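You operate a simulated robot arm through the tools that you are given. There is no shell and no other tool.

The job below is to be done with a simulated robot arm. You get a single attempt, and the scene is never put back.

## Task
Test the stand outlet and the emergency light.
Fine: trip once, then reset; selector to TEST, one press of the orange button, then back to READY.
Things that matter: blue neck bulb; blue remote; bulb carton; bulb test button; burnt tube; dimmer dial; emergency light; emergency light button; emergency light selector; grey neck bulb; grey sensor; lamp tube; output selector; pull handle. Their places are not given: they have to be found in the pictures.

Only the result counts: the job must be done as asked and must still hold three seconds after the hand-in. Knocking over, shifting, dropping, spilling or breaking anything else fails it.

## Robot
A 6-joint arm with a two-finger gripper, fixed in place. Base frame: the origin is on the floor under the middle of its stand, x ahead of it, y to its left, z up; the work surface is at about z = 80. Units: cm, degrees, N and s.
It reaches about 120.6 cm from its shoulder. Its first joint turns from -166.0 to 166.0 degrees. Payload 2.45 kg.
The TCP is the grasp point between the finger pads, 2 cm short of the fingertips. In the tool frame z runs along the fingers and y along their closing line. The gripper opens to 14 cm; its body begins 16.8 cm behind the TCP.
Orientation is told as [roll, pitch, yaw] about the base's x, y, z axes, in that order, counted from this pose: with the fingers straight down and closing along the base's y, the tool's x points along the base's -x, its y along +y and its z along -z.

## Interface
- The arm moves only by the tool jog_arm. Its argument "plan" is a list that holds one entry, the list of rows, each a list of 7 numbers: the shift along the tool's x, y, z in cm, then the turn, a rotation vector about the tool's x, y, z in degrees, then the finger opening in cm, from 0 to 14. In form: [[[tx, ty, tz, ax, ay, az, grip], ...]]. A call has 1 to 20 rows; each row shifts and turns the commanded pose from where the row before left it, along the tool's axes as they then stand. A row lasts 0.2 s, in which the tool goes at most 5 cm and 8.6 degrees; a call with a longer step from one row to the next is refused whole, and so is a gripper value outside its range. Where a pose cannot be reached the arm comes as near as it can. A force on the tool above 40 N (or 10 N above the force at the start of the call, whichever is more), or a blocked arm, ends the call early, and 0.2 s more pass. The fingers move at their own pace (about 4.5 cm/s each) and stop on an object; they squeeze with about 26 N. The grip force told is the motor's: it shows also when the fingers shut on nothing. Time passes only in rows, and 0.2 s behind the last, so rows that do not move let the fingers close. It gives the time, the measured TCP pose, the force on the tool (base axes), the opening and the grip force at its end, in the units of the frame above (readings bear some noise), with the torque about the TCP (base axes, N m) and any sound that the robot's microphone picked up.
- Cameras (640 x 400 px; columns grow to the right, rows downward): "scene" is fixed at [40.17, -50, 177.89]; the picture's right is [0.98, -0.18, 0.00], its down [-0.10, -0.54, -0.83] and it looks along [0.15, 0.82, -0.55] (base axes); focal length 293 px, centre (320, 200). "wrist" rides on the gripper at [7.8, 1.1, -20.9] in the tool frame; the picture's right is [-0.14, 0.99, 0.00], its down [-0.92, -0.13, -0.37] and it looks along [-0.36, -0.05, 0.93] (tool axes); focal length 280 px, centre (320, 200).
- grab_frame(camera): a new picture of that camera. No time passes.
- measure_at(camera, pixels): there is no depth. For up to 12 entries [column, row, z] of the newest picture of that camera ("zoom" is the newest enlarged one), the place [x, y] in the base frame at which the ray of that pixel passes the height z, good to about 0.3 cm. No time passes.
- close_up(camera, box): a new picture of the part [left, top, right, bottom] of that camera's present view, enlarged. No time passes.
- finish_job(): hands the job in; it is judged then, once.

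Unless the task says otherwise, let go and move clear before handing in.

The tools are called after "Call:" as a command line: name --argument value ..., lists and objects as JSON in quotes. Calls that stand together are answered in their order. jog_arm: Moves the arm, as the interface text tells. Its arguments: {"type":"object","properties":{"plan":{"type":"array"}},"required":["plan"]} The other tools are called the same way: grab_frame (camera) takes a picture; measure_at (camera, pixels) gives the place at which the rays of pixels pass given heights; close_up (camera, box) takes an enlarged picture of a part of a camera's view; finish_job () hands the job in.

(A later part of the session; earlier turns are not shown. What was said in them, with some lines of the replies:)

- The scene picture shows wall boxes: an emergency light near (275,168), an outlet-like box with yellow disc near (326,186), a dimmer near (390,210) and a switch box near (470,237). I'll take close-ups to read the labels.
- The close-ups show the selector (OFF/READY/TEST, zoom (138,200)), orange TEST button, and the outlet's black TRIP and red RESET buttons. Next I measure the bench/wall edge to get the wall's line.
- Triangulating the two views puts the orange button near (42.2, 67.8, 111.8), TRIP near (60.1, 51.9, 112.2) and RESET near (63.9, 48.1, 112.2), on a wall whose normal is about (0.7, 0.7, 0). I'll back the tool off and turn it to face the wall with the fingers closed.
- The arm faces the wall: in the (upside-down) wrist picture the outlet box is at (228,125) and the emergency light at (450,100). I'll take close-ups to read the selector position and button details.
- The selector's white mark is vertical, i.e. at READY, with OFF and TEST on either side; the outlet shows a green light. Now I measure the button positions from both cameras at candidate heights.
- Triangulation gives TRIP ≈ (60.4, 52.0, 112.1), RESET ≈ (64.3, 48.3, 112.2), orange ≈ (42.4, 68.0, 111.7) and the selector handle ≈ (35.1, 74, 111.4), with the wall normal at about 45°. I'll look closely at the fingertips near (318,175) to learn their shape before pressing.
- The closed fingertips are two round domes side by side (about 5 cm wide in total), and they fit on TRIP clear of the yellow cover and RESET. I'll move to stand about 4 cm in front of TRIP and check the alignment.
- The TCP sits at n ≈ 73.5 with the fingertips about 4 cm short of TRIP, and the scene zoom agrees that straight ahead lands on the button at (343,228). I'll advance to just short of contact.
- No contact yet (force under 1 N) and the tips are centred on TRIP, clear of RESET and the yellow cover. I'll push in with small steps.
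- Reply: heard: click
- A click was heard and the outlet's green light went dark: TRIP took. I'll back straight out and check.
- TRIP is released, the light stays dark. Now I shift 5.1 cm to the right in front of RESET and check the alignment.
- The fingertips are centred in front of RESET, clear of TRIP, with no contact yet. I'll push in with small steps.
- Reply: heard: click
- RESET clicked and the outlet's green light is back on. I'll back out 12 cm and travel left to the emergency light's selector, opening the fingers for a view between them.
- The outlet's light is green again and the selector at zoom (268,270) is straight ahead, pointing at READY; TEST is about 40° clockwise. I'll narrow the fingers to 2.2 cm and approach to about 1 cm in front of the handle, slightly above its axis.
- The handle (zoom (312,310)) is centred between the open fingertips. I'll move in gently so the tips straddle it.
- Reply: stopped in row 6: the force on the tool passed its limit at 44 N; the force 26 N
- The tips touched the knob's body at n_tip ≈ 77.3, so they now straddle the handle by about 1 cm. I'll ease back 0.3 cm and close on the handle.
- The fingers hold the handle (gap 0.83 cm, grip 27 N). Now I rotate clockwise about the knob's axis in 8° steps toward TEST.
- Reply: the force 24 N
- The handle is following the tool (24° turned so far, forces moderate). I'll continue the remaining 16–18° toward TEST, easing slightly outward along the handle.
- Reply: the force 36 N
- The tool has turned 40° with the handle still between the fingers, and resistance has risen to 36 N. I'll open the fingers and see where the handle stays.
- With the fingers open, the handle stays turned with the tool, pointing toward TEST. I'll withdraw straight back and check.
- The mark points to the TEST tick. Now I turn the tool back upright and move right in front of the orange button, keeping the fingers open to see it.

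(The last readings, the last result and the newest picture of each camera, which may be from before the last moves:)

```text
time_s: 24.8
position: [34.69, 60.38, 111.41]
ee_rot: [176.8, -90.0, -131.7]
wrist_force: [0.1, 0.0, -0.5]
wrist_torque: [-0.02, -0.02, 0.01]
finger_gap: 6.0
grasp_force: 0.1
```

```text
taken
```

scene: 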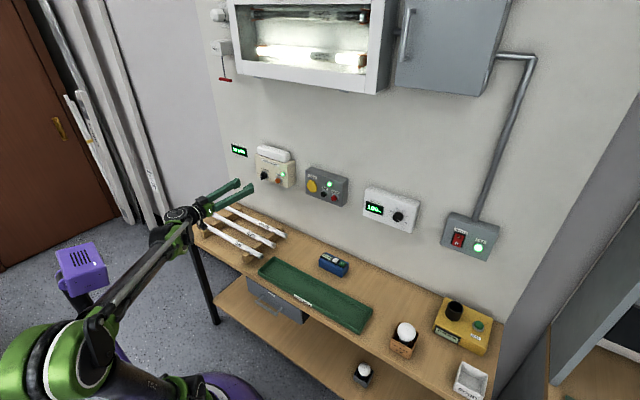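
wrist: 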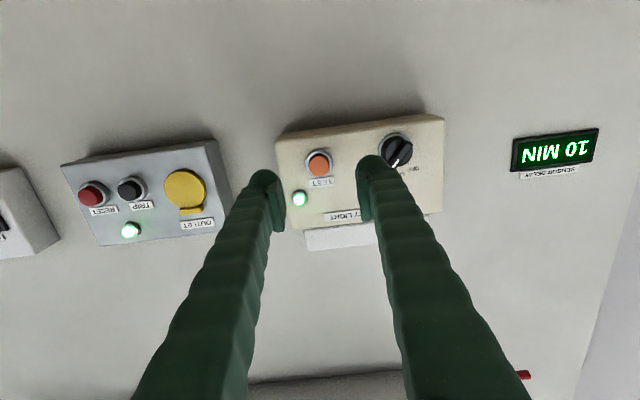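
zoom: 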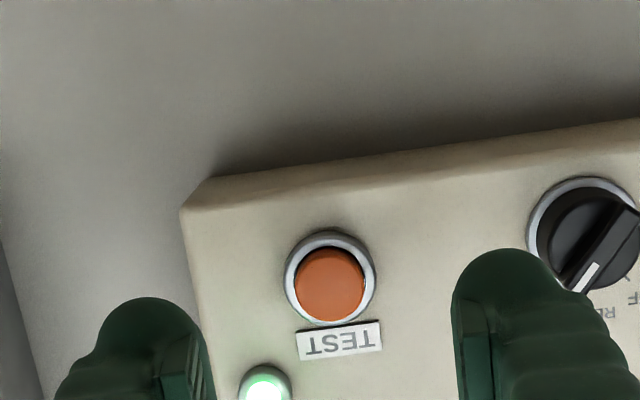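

The orange button is dead ahead (zoom (330,284)). I'll close the fingers and approach to about 1 cm in front of it.

Call:
jog_arm --plan '[[[0, 0.3, 0, 0, 0, 0, 3], [0, 0, 2.0, 0, 0, 0, 0], [0, 0, 2.5, 0, 0, 0, 0], [0, 0, 1.5, 0, 0, 0, 0], [0, 0, 0.7, 0, 0, 0, 0], [0, 0, 0, 0, 0, 0, 0], [0, 0, 0, 0, 0, 0, 0]]]'

Call:
close_up --camera "scene" --box '[240, 155, 304, 195]'

Call:
close_up --camera "wrist" --box '[220, 80, 412, 200]'

```text
time_s: 26.4
position: [39.36, 65.34, 111.51]
ee_rot: [172.3, -89.9, -127.5]
wrist_force: [-0.7, 0.6, 0.3]
wrist_torque: [0.02, 0.03, 0.02]
finger_gap: 0.01
grasp_force: 26.1
```

```text
10.00 times, centred on (272, 175) of scene
```

zoom: 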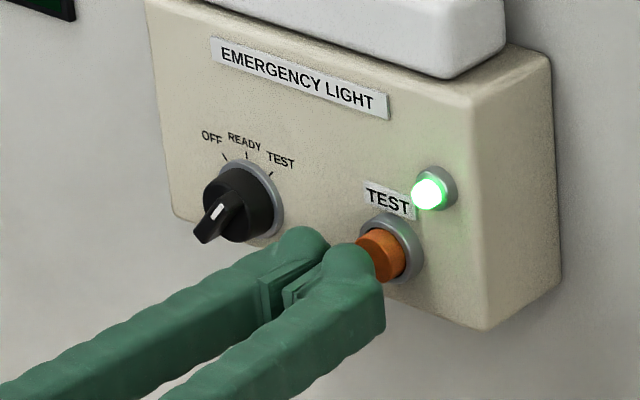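

```text
3.33 times, centred on (316, 140) of wrist
```

zoom: 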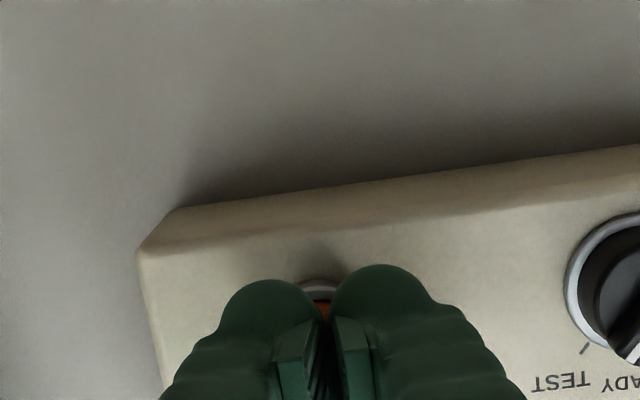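

No contact yet and the tips are lined up with the orange button. I'll push forward in 0.2 cm steps.

Call:
jog_arm --plan '[[[0, 0, 0.25, 0, 0, 0, 0], [0, 0, 0.25, 0, 0, 0, 0], [0, 0, 0.2, 0, 0, 0, 0], [0, 0, 0.2, 0, 0, 0, 0]]]'

Call:
close_up --camera "scene" --box '[240, 155, 304, 195]'

```text
time_s: 27.4
position: [39.99, 65.95, 111.39]
ee_rot: [172.6, -89.8, -127.6]
wrist_force: [-0.2, 0.4, -1.2]
wrist_torque: [-0.04, -0.04, -0.01]
finger_gap: 0.01
grasp_force: 26.0
```

```text
10.00 times, centred on (272, 175) of scene
```

zoom: 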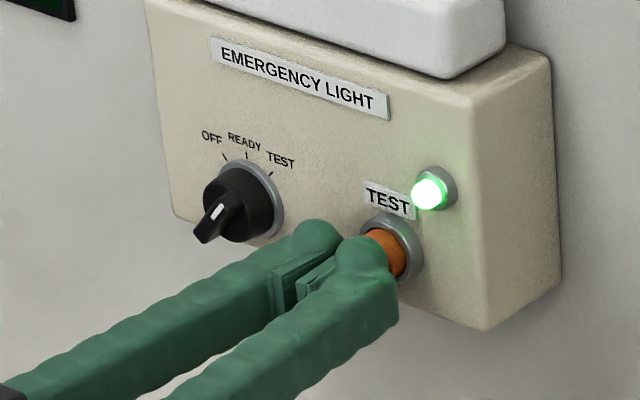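

Still no contact at the fingertips (force ≈ 1 N). Continuing in small steps.

Call:
jog_arm --plan '[[[0, 0, 0.2, 0, 0, 0, 0], [0, 0, 0.2, 0, 0, 0, 0], [0, 0, 0.2, 0, 0, 0, 0]]]'

Call:
close_up --camera "scene" --box '[240, 155, 304, 195]'

```text
time_s: 28.2
position: [40.42, 66.44, 111.53]
ee_rot: [172.7, -89.9, -127.9]
wrist_force: [-0.9, -0.7, -1.0]
wrist_torque: [0.01, 0.0, -0.01]
finger_gap: 0.0
grasp_force: 26.0
```

```text
10.00 times, centred on (272, 175) of scene
```

zoom: 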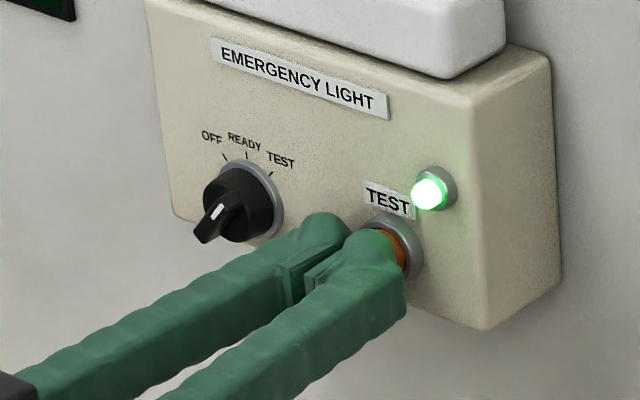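

Nearly touching now, still no force. Continuing in.

Call:
jog_arm --plan '[[[0, 0, 0.2, 0, 0, 0, 0], [0, 0, 0.2, 0, 0, 0, 0], [0, 0, 0.2, 0, 0, 0, 0]]]'

Call:
close_up --camera "scene" --box '[240, 155, 304, 195]'

```text
time_s: 29.0
position: [40.63, 66.79, 111.55]
ee_rot: [176.4, -89.9, -131.5]
wrist_force: [-8.6, -8.4, 2.9]
wrist_torque: [0.04, -0.04, -0.05]
finger_gap: 0.59
grasp_force: 29.9
heard: click
```

```text
10.00 times, centred on (272, 175) of scene
```

zoom: 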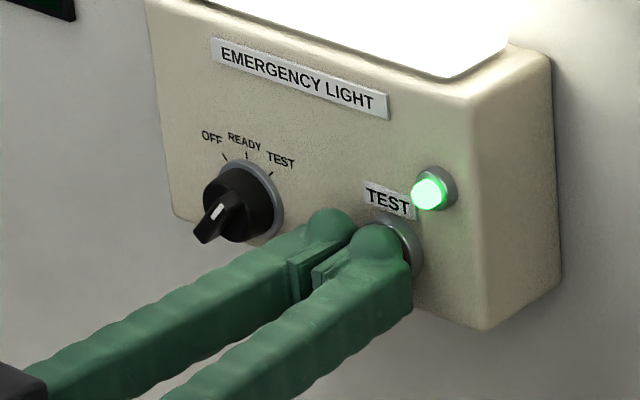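

Click, and the emergency lamp lit up: the test press registered. I'll release the button by backing straight out.

Call:
jog_arm --plan '[[[0, 0, -1.0, 0, 0, 0, 0], [0, 0, -2.5, 0, 0, 0, 0], [0, 0, -4.0, 0, 0, 0, 0], [0, 0, -4.0, 0, 0, 0, 0], [0, 0, 0, 0, 0, 0, 0], [0, 0, 0, 0, 0, 0, 0]]]'

Call:
close_up --camera "scene" --box '[240, 145, 304, 185]'

Call:
grab_frame --camera "wrist"

```text
time_s: 30.4
position: [32.43, 58.66, 111.69]
ee_rot: [172.6, -89.9, -127.9]
wrist_force: [-0.2, 0.0, 0.0]
wrist_torque: [0.04, -0.02, -0.02]
finger_gap: 0.02
grasp_force: 28.9
```

```text
10.00 times, centred on (272, 165) of scene
```

zoom: 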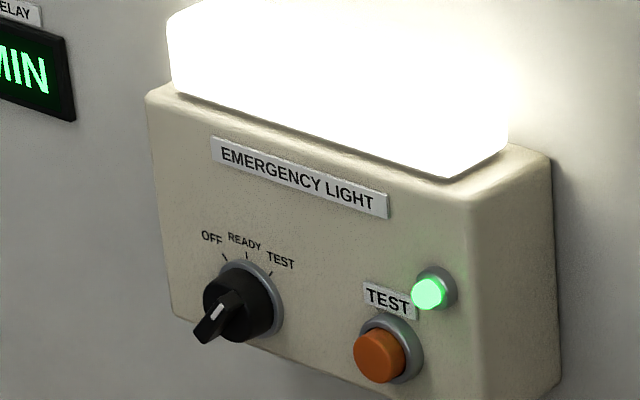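

```text
taken
```

wrist: 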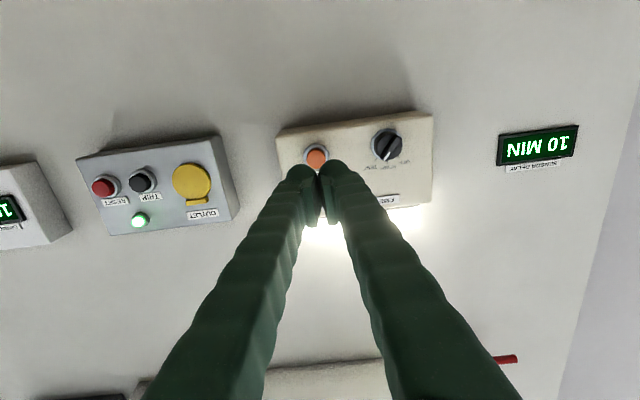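

The lamp stays lit and the button is released. Next: back to the selector — shift left, turn the tool 40° to match the handle, and approach with the fingers 2.4 cm open.

Call:
jog_arm --plan '[[[-0.2, 3.93, 0, 0, 0, 0, 1], [-0.21, 3.93, 0, 0, 0, 0, 2.4], [0, 0, 0, 0, 0, 8, 2.4], [0, 0, 0, 0, 0, 8, 2.4], [0, 0, 0, 0, 0, 8, 2.4], [0, 0, 0, 0, 0, 8, 2.4], [0, 0, 0, 0, 0, 8, 2.4], [0, 0, 3.0, 0, 0, 0, 2.4], [0, 0, 3.0, 0, 0, 0, 2.4], [0, 0, 2.0, 0, 0, 0, 2.4], [0, 0, 0.8, 0, 0, 0, 2.4], [0, 0, 0, 0, 0, 0, 2.4], [0, 0, 0, 0, 0, 0, 2.4]]]'

Call:
close_up --camera "wrist" --box '[240, 100, 400, 200]'

Call:
close_up --camera "scene" --box '[240, 155, 304, 195]'

```text
time_s: 33.2
position: [33.35, 70.48, 112.01]
ee_rot: [90.2, -50.0, -45.2]
wrist_force: [1.0, -0.7, -0.7]
wrist_torque: [0.01, -0.02, 0.0]
finger_gap: 2.38
grasp_force: 0.0
```

```text
4.00 times, centred on (320, 150) of wrist
```

zoom: 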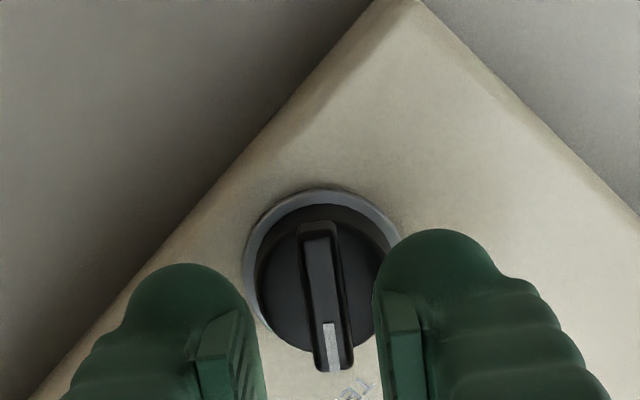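

```text
10.00 times, centred on (272, 175) of scene
```

zoom: 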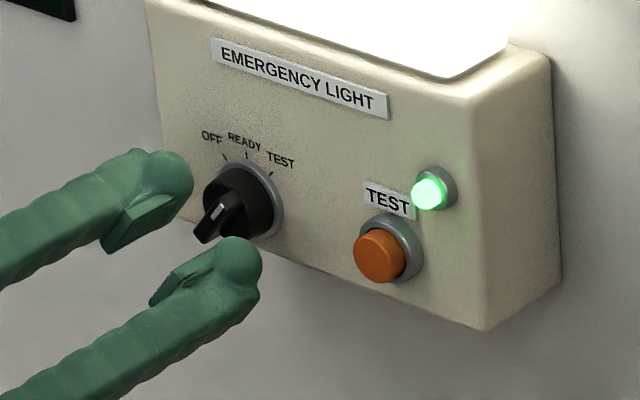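

The handle (zoom (327,310)) sits between the fingertips, just slightly off centre. I'll nudge 0.15 cm, insert 1.5 cm and close on it.

Call:
jog_arm --plan '[[[0, 0.15, 0.4, 0, 0, 0, 2.4], [0, 0, 0.4, 0, 0, 0, 2.4], [0, 0, 0.4, 0, 0, 0, 2.4], [0, 0, 0.3, 0, 0, 0, 2.4], [0, 0, 0, 0, 0, 0, 2.0], [0, 0, 0, 0, 0, 0, 1.5], [0, 0, 0, 0, 0, 0, 1.0], [0, 0, 0, 0, 0, 0, 0.6]]]'

Call:
close_up --camera "wrist" --box '[240, 100, 400, 200]'

Call:
close_up --camera "scene" --box '[240, 155, 304, 195]'

```text
time_s: 35.0
position: [34.23, 71.69, 112.12]
ee_rot: [90.3, -50.0, -45.1]
wrist_force: [-1.8, 1.6, 4.6]
wrist_torque: [0.05, 0.01, 0.07]
finger_gap: 0.91
grasp_force: 2.5
```

```text
4.00 times, centred on (320, 150) of wrist
```

zoom: 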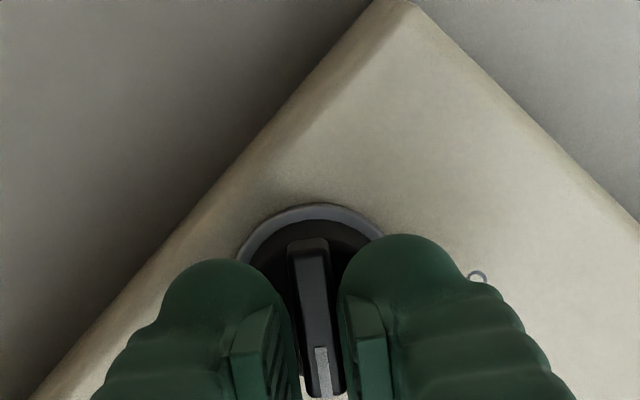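

```text
10.00 times, centred on (272, 175) of scene
```

zoom: 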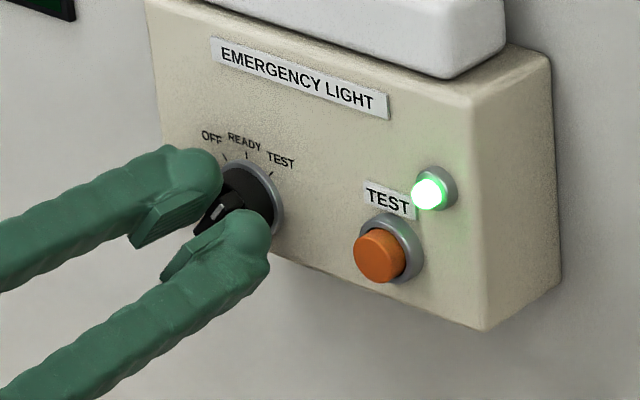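

The handle is between the pads (gap 0.91 cm); the lamp has timed out by itself. I'll squeeze, then rotate back counter-clockwise 40° about the knob axis toward READY.

Call:
jog_arm --plan '[[[0, 0, 0, 0, 0, 0, 0.3], [0, 0, 0, 0, 0, 0, 0.3], [0.009, 0.132, 0, 0, 0, -8, 0.3], [0.009, 0.132, 0, 0, 0, -8, 0.3], [0.009, 0.132, 0, 0, 0, -8, 0.3], [0, 0, 0, 0, 0, 0, 0.3]]]'

Call:
close_up --camera "wrist" --box '[240, 100, 400, 200]'

Call:
close_up --camera "scene" --box '[240, 155, 304, 195]'

```text
time_s: 36.4
position: [34.07, 71.84, 112.14]
ee_rot: [90.4, -74.1, -45.5]
wrist_force: [-1.6, -1.1, 2.4]
wrist_torque: [0.05, -0.02, 0.05]
finger_gap: 0.74
grasp_force: 35.6
```

```text
4.00 times, centred on (320, 150) of wrist
```

zoom: 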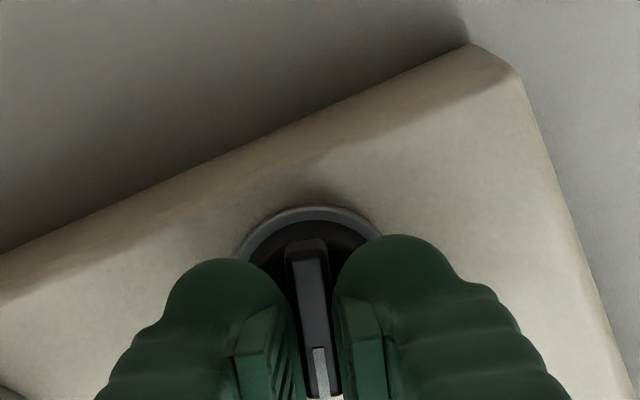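

```text
10.00 times, centred on (272, 175) of scene
```

zoom: 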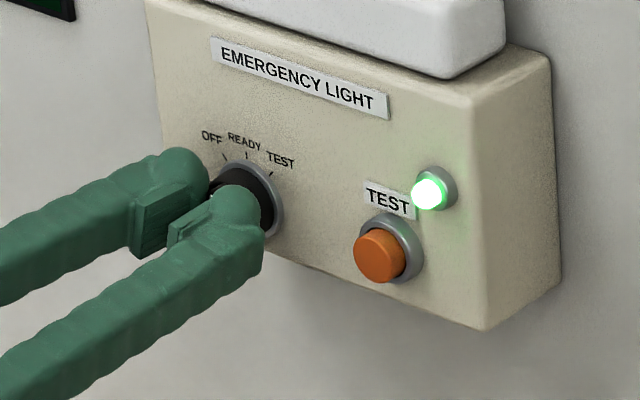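

The handle follows smoothly with low force (24° back). Two more 8° steps bring it to READY.

Call:
jog_arm --plan '[[[0.009, 0.132, 0, 0, 0, -8, 0.3], [0.009, 0.132, 0, 0, 0, -8, 0.3], [0, 0, 0, 0, 0, 0, 0.3], [0, 0, 0, 0, 0, 0, 0.3]]]'

Call:
close_up --camera "wrist" --box '[240, 100, 400, 200]'

Call:
close_up --camera "scene" --box '[240, 155, 304, 195]'

```text
time_s: 37.4
position: [33.89, 72.09, 112.14]
ee_rot: [179.8, -89.9, -134.9]
wrist_force: [1.5, -6.9, 1.4]
wrist_torque: [0.0, -0.08, -0.11]
finger_gap: 0.75
grasp_force: 35.2
```

```text
4.00 times, centred on (320, 150) of wrist
```

zoom: 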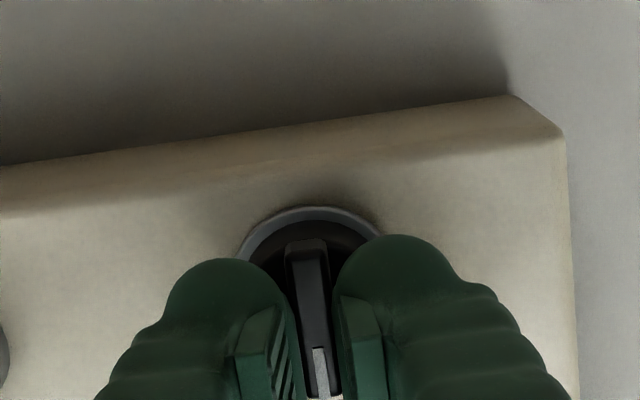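

```text
10.00 times, centred on (272, 175) of scene
```

zoom: 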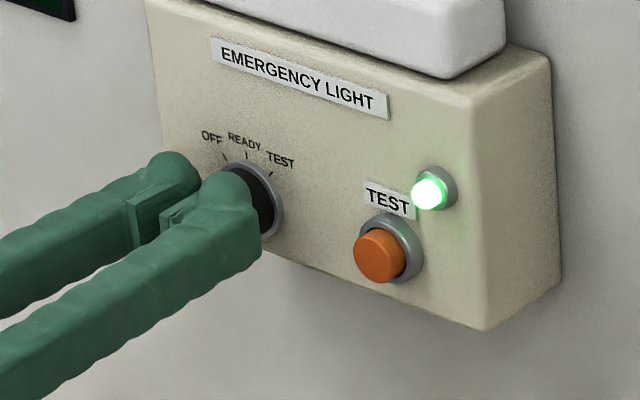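

The tool is upright again with the handle gripped vertically at READY, forces are low. I'll open the fingers, withdraw straight back and inspect.

Call:
jog_arm --plan '[[[0, 0, 0, 0, 0, 0, 1.2], [0, 0, 0, 0, 0, 0, 2.0], [0, 0, 0, 0, 0, 0, 2.4], [0, 0, -0.5, 0, 0, 0, 2.4], [0, 0, -1.5, 0, 0, 0, 2.4], [0, 0, -3.5, 0, 0, 0, 2.4], [0, 0, -4.5, 0, 0, 0, 4], [0, 0, -2.0, 0, 0, 0, 6], [0, 0, 0, 0, 0, 0, 6], [0, 0, 0, 0, 0, 0, 6]]]'

Call:
close_up --camera "wrist" --box '[240, 80, 400, 180]'

Call:
close_up --camera "scene" --box '[240, 145, 304, 185]'

Call:
grab_frame --camera "scene"

Call:
grab_frame --camera "wrist"

```text
time_s: 39.6
position: [25.44, 63.48, 112.19]
ee_rot: [172.9, -89.9, -128.2]
wrist_force: [-0.6, 0.9, -0.2]
wrist_torque: [0.01, -0.01, -0.04]
finger_gap: 6.03
grasp_force: 0.0
```

```text
4.00 times, centred on (320, 130) of wrist
```

zoom: 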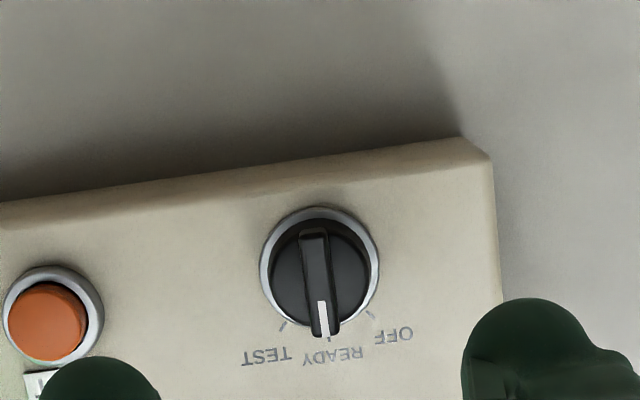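

```text
10.00 times, centred on (272, 165) of scene
```

zoom: 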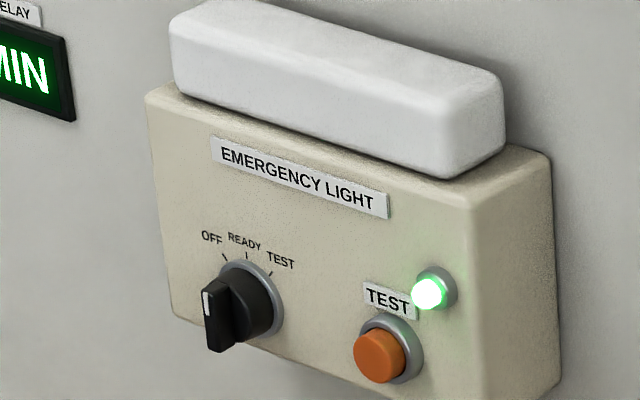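

```text
taken
```

scene: 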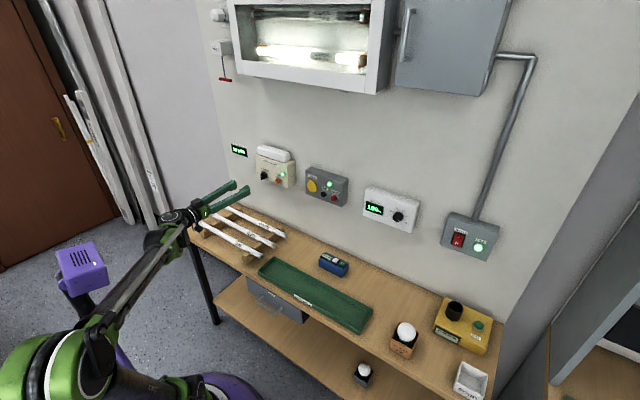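

```text
taken
```

wrist: 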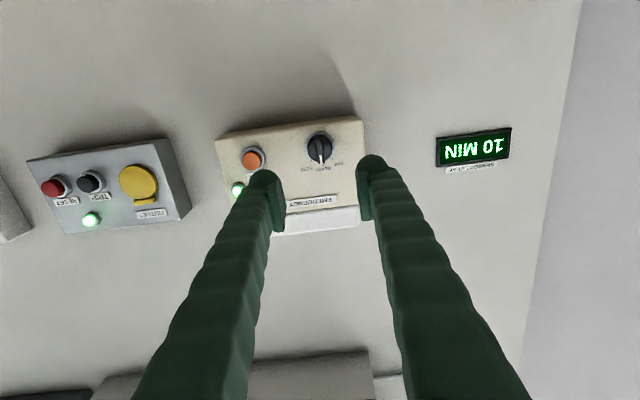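

The selector mark lines up with READY, the lamp is off, and both green lights are on. One last check that the rest of the scene is unchanged before handing in.

Call:
close_up --camera "scene" --box '[170, 180, 410, 330]'

Call:
close_up --camera "scene" --box '[300, 160, 356, 210]'

```text
2.67 times, centred on (290, 255) of scene
```

zoom: 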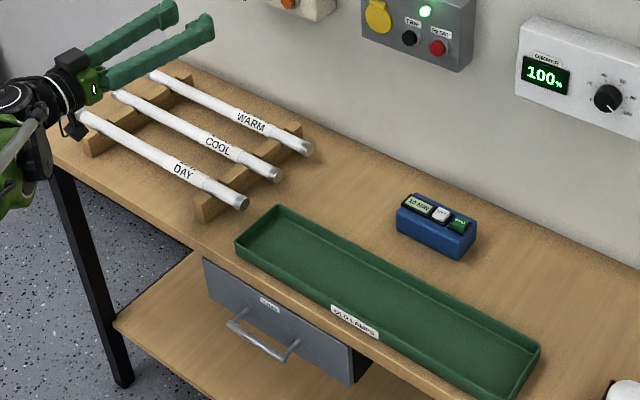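

```text
8.00 times, centred on (328, 185) of scene
```

zoom: 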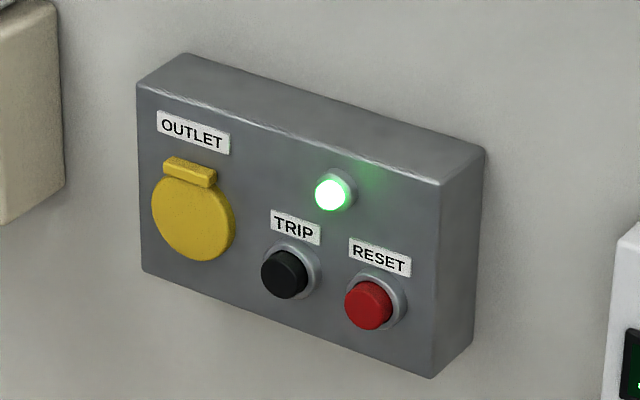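

The tubes, tray, remote and dimmer look just as they did at the start. The outlet light is green, the selector is at READY, and the gripper is open and clear of everything, so I'm handing in.

Call:
finish_job

```text
The job is handed in.
```

The outlet and the emergency light have both been tested, and the job is handed in. I haven't been told the result of the judging.

- **Outlet:** I pressed TRIP once; it clicked and the green light went dark. I then pressed RESET once; it clicked and the green light came back on.
- **Emergency light:** I turned the selector from READY to TEST and pressed the orange button once; it clicked and the lamp lit. The lamp had gone out by the time I gripped the selector to turn it back, before I turned it. I took that as the test timing out. The selector is back at READY.

In the last pictures, the tubes, tray, remote and dimmer look the same as at the start, and the arm is clear of everything with the gripper open.
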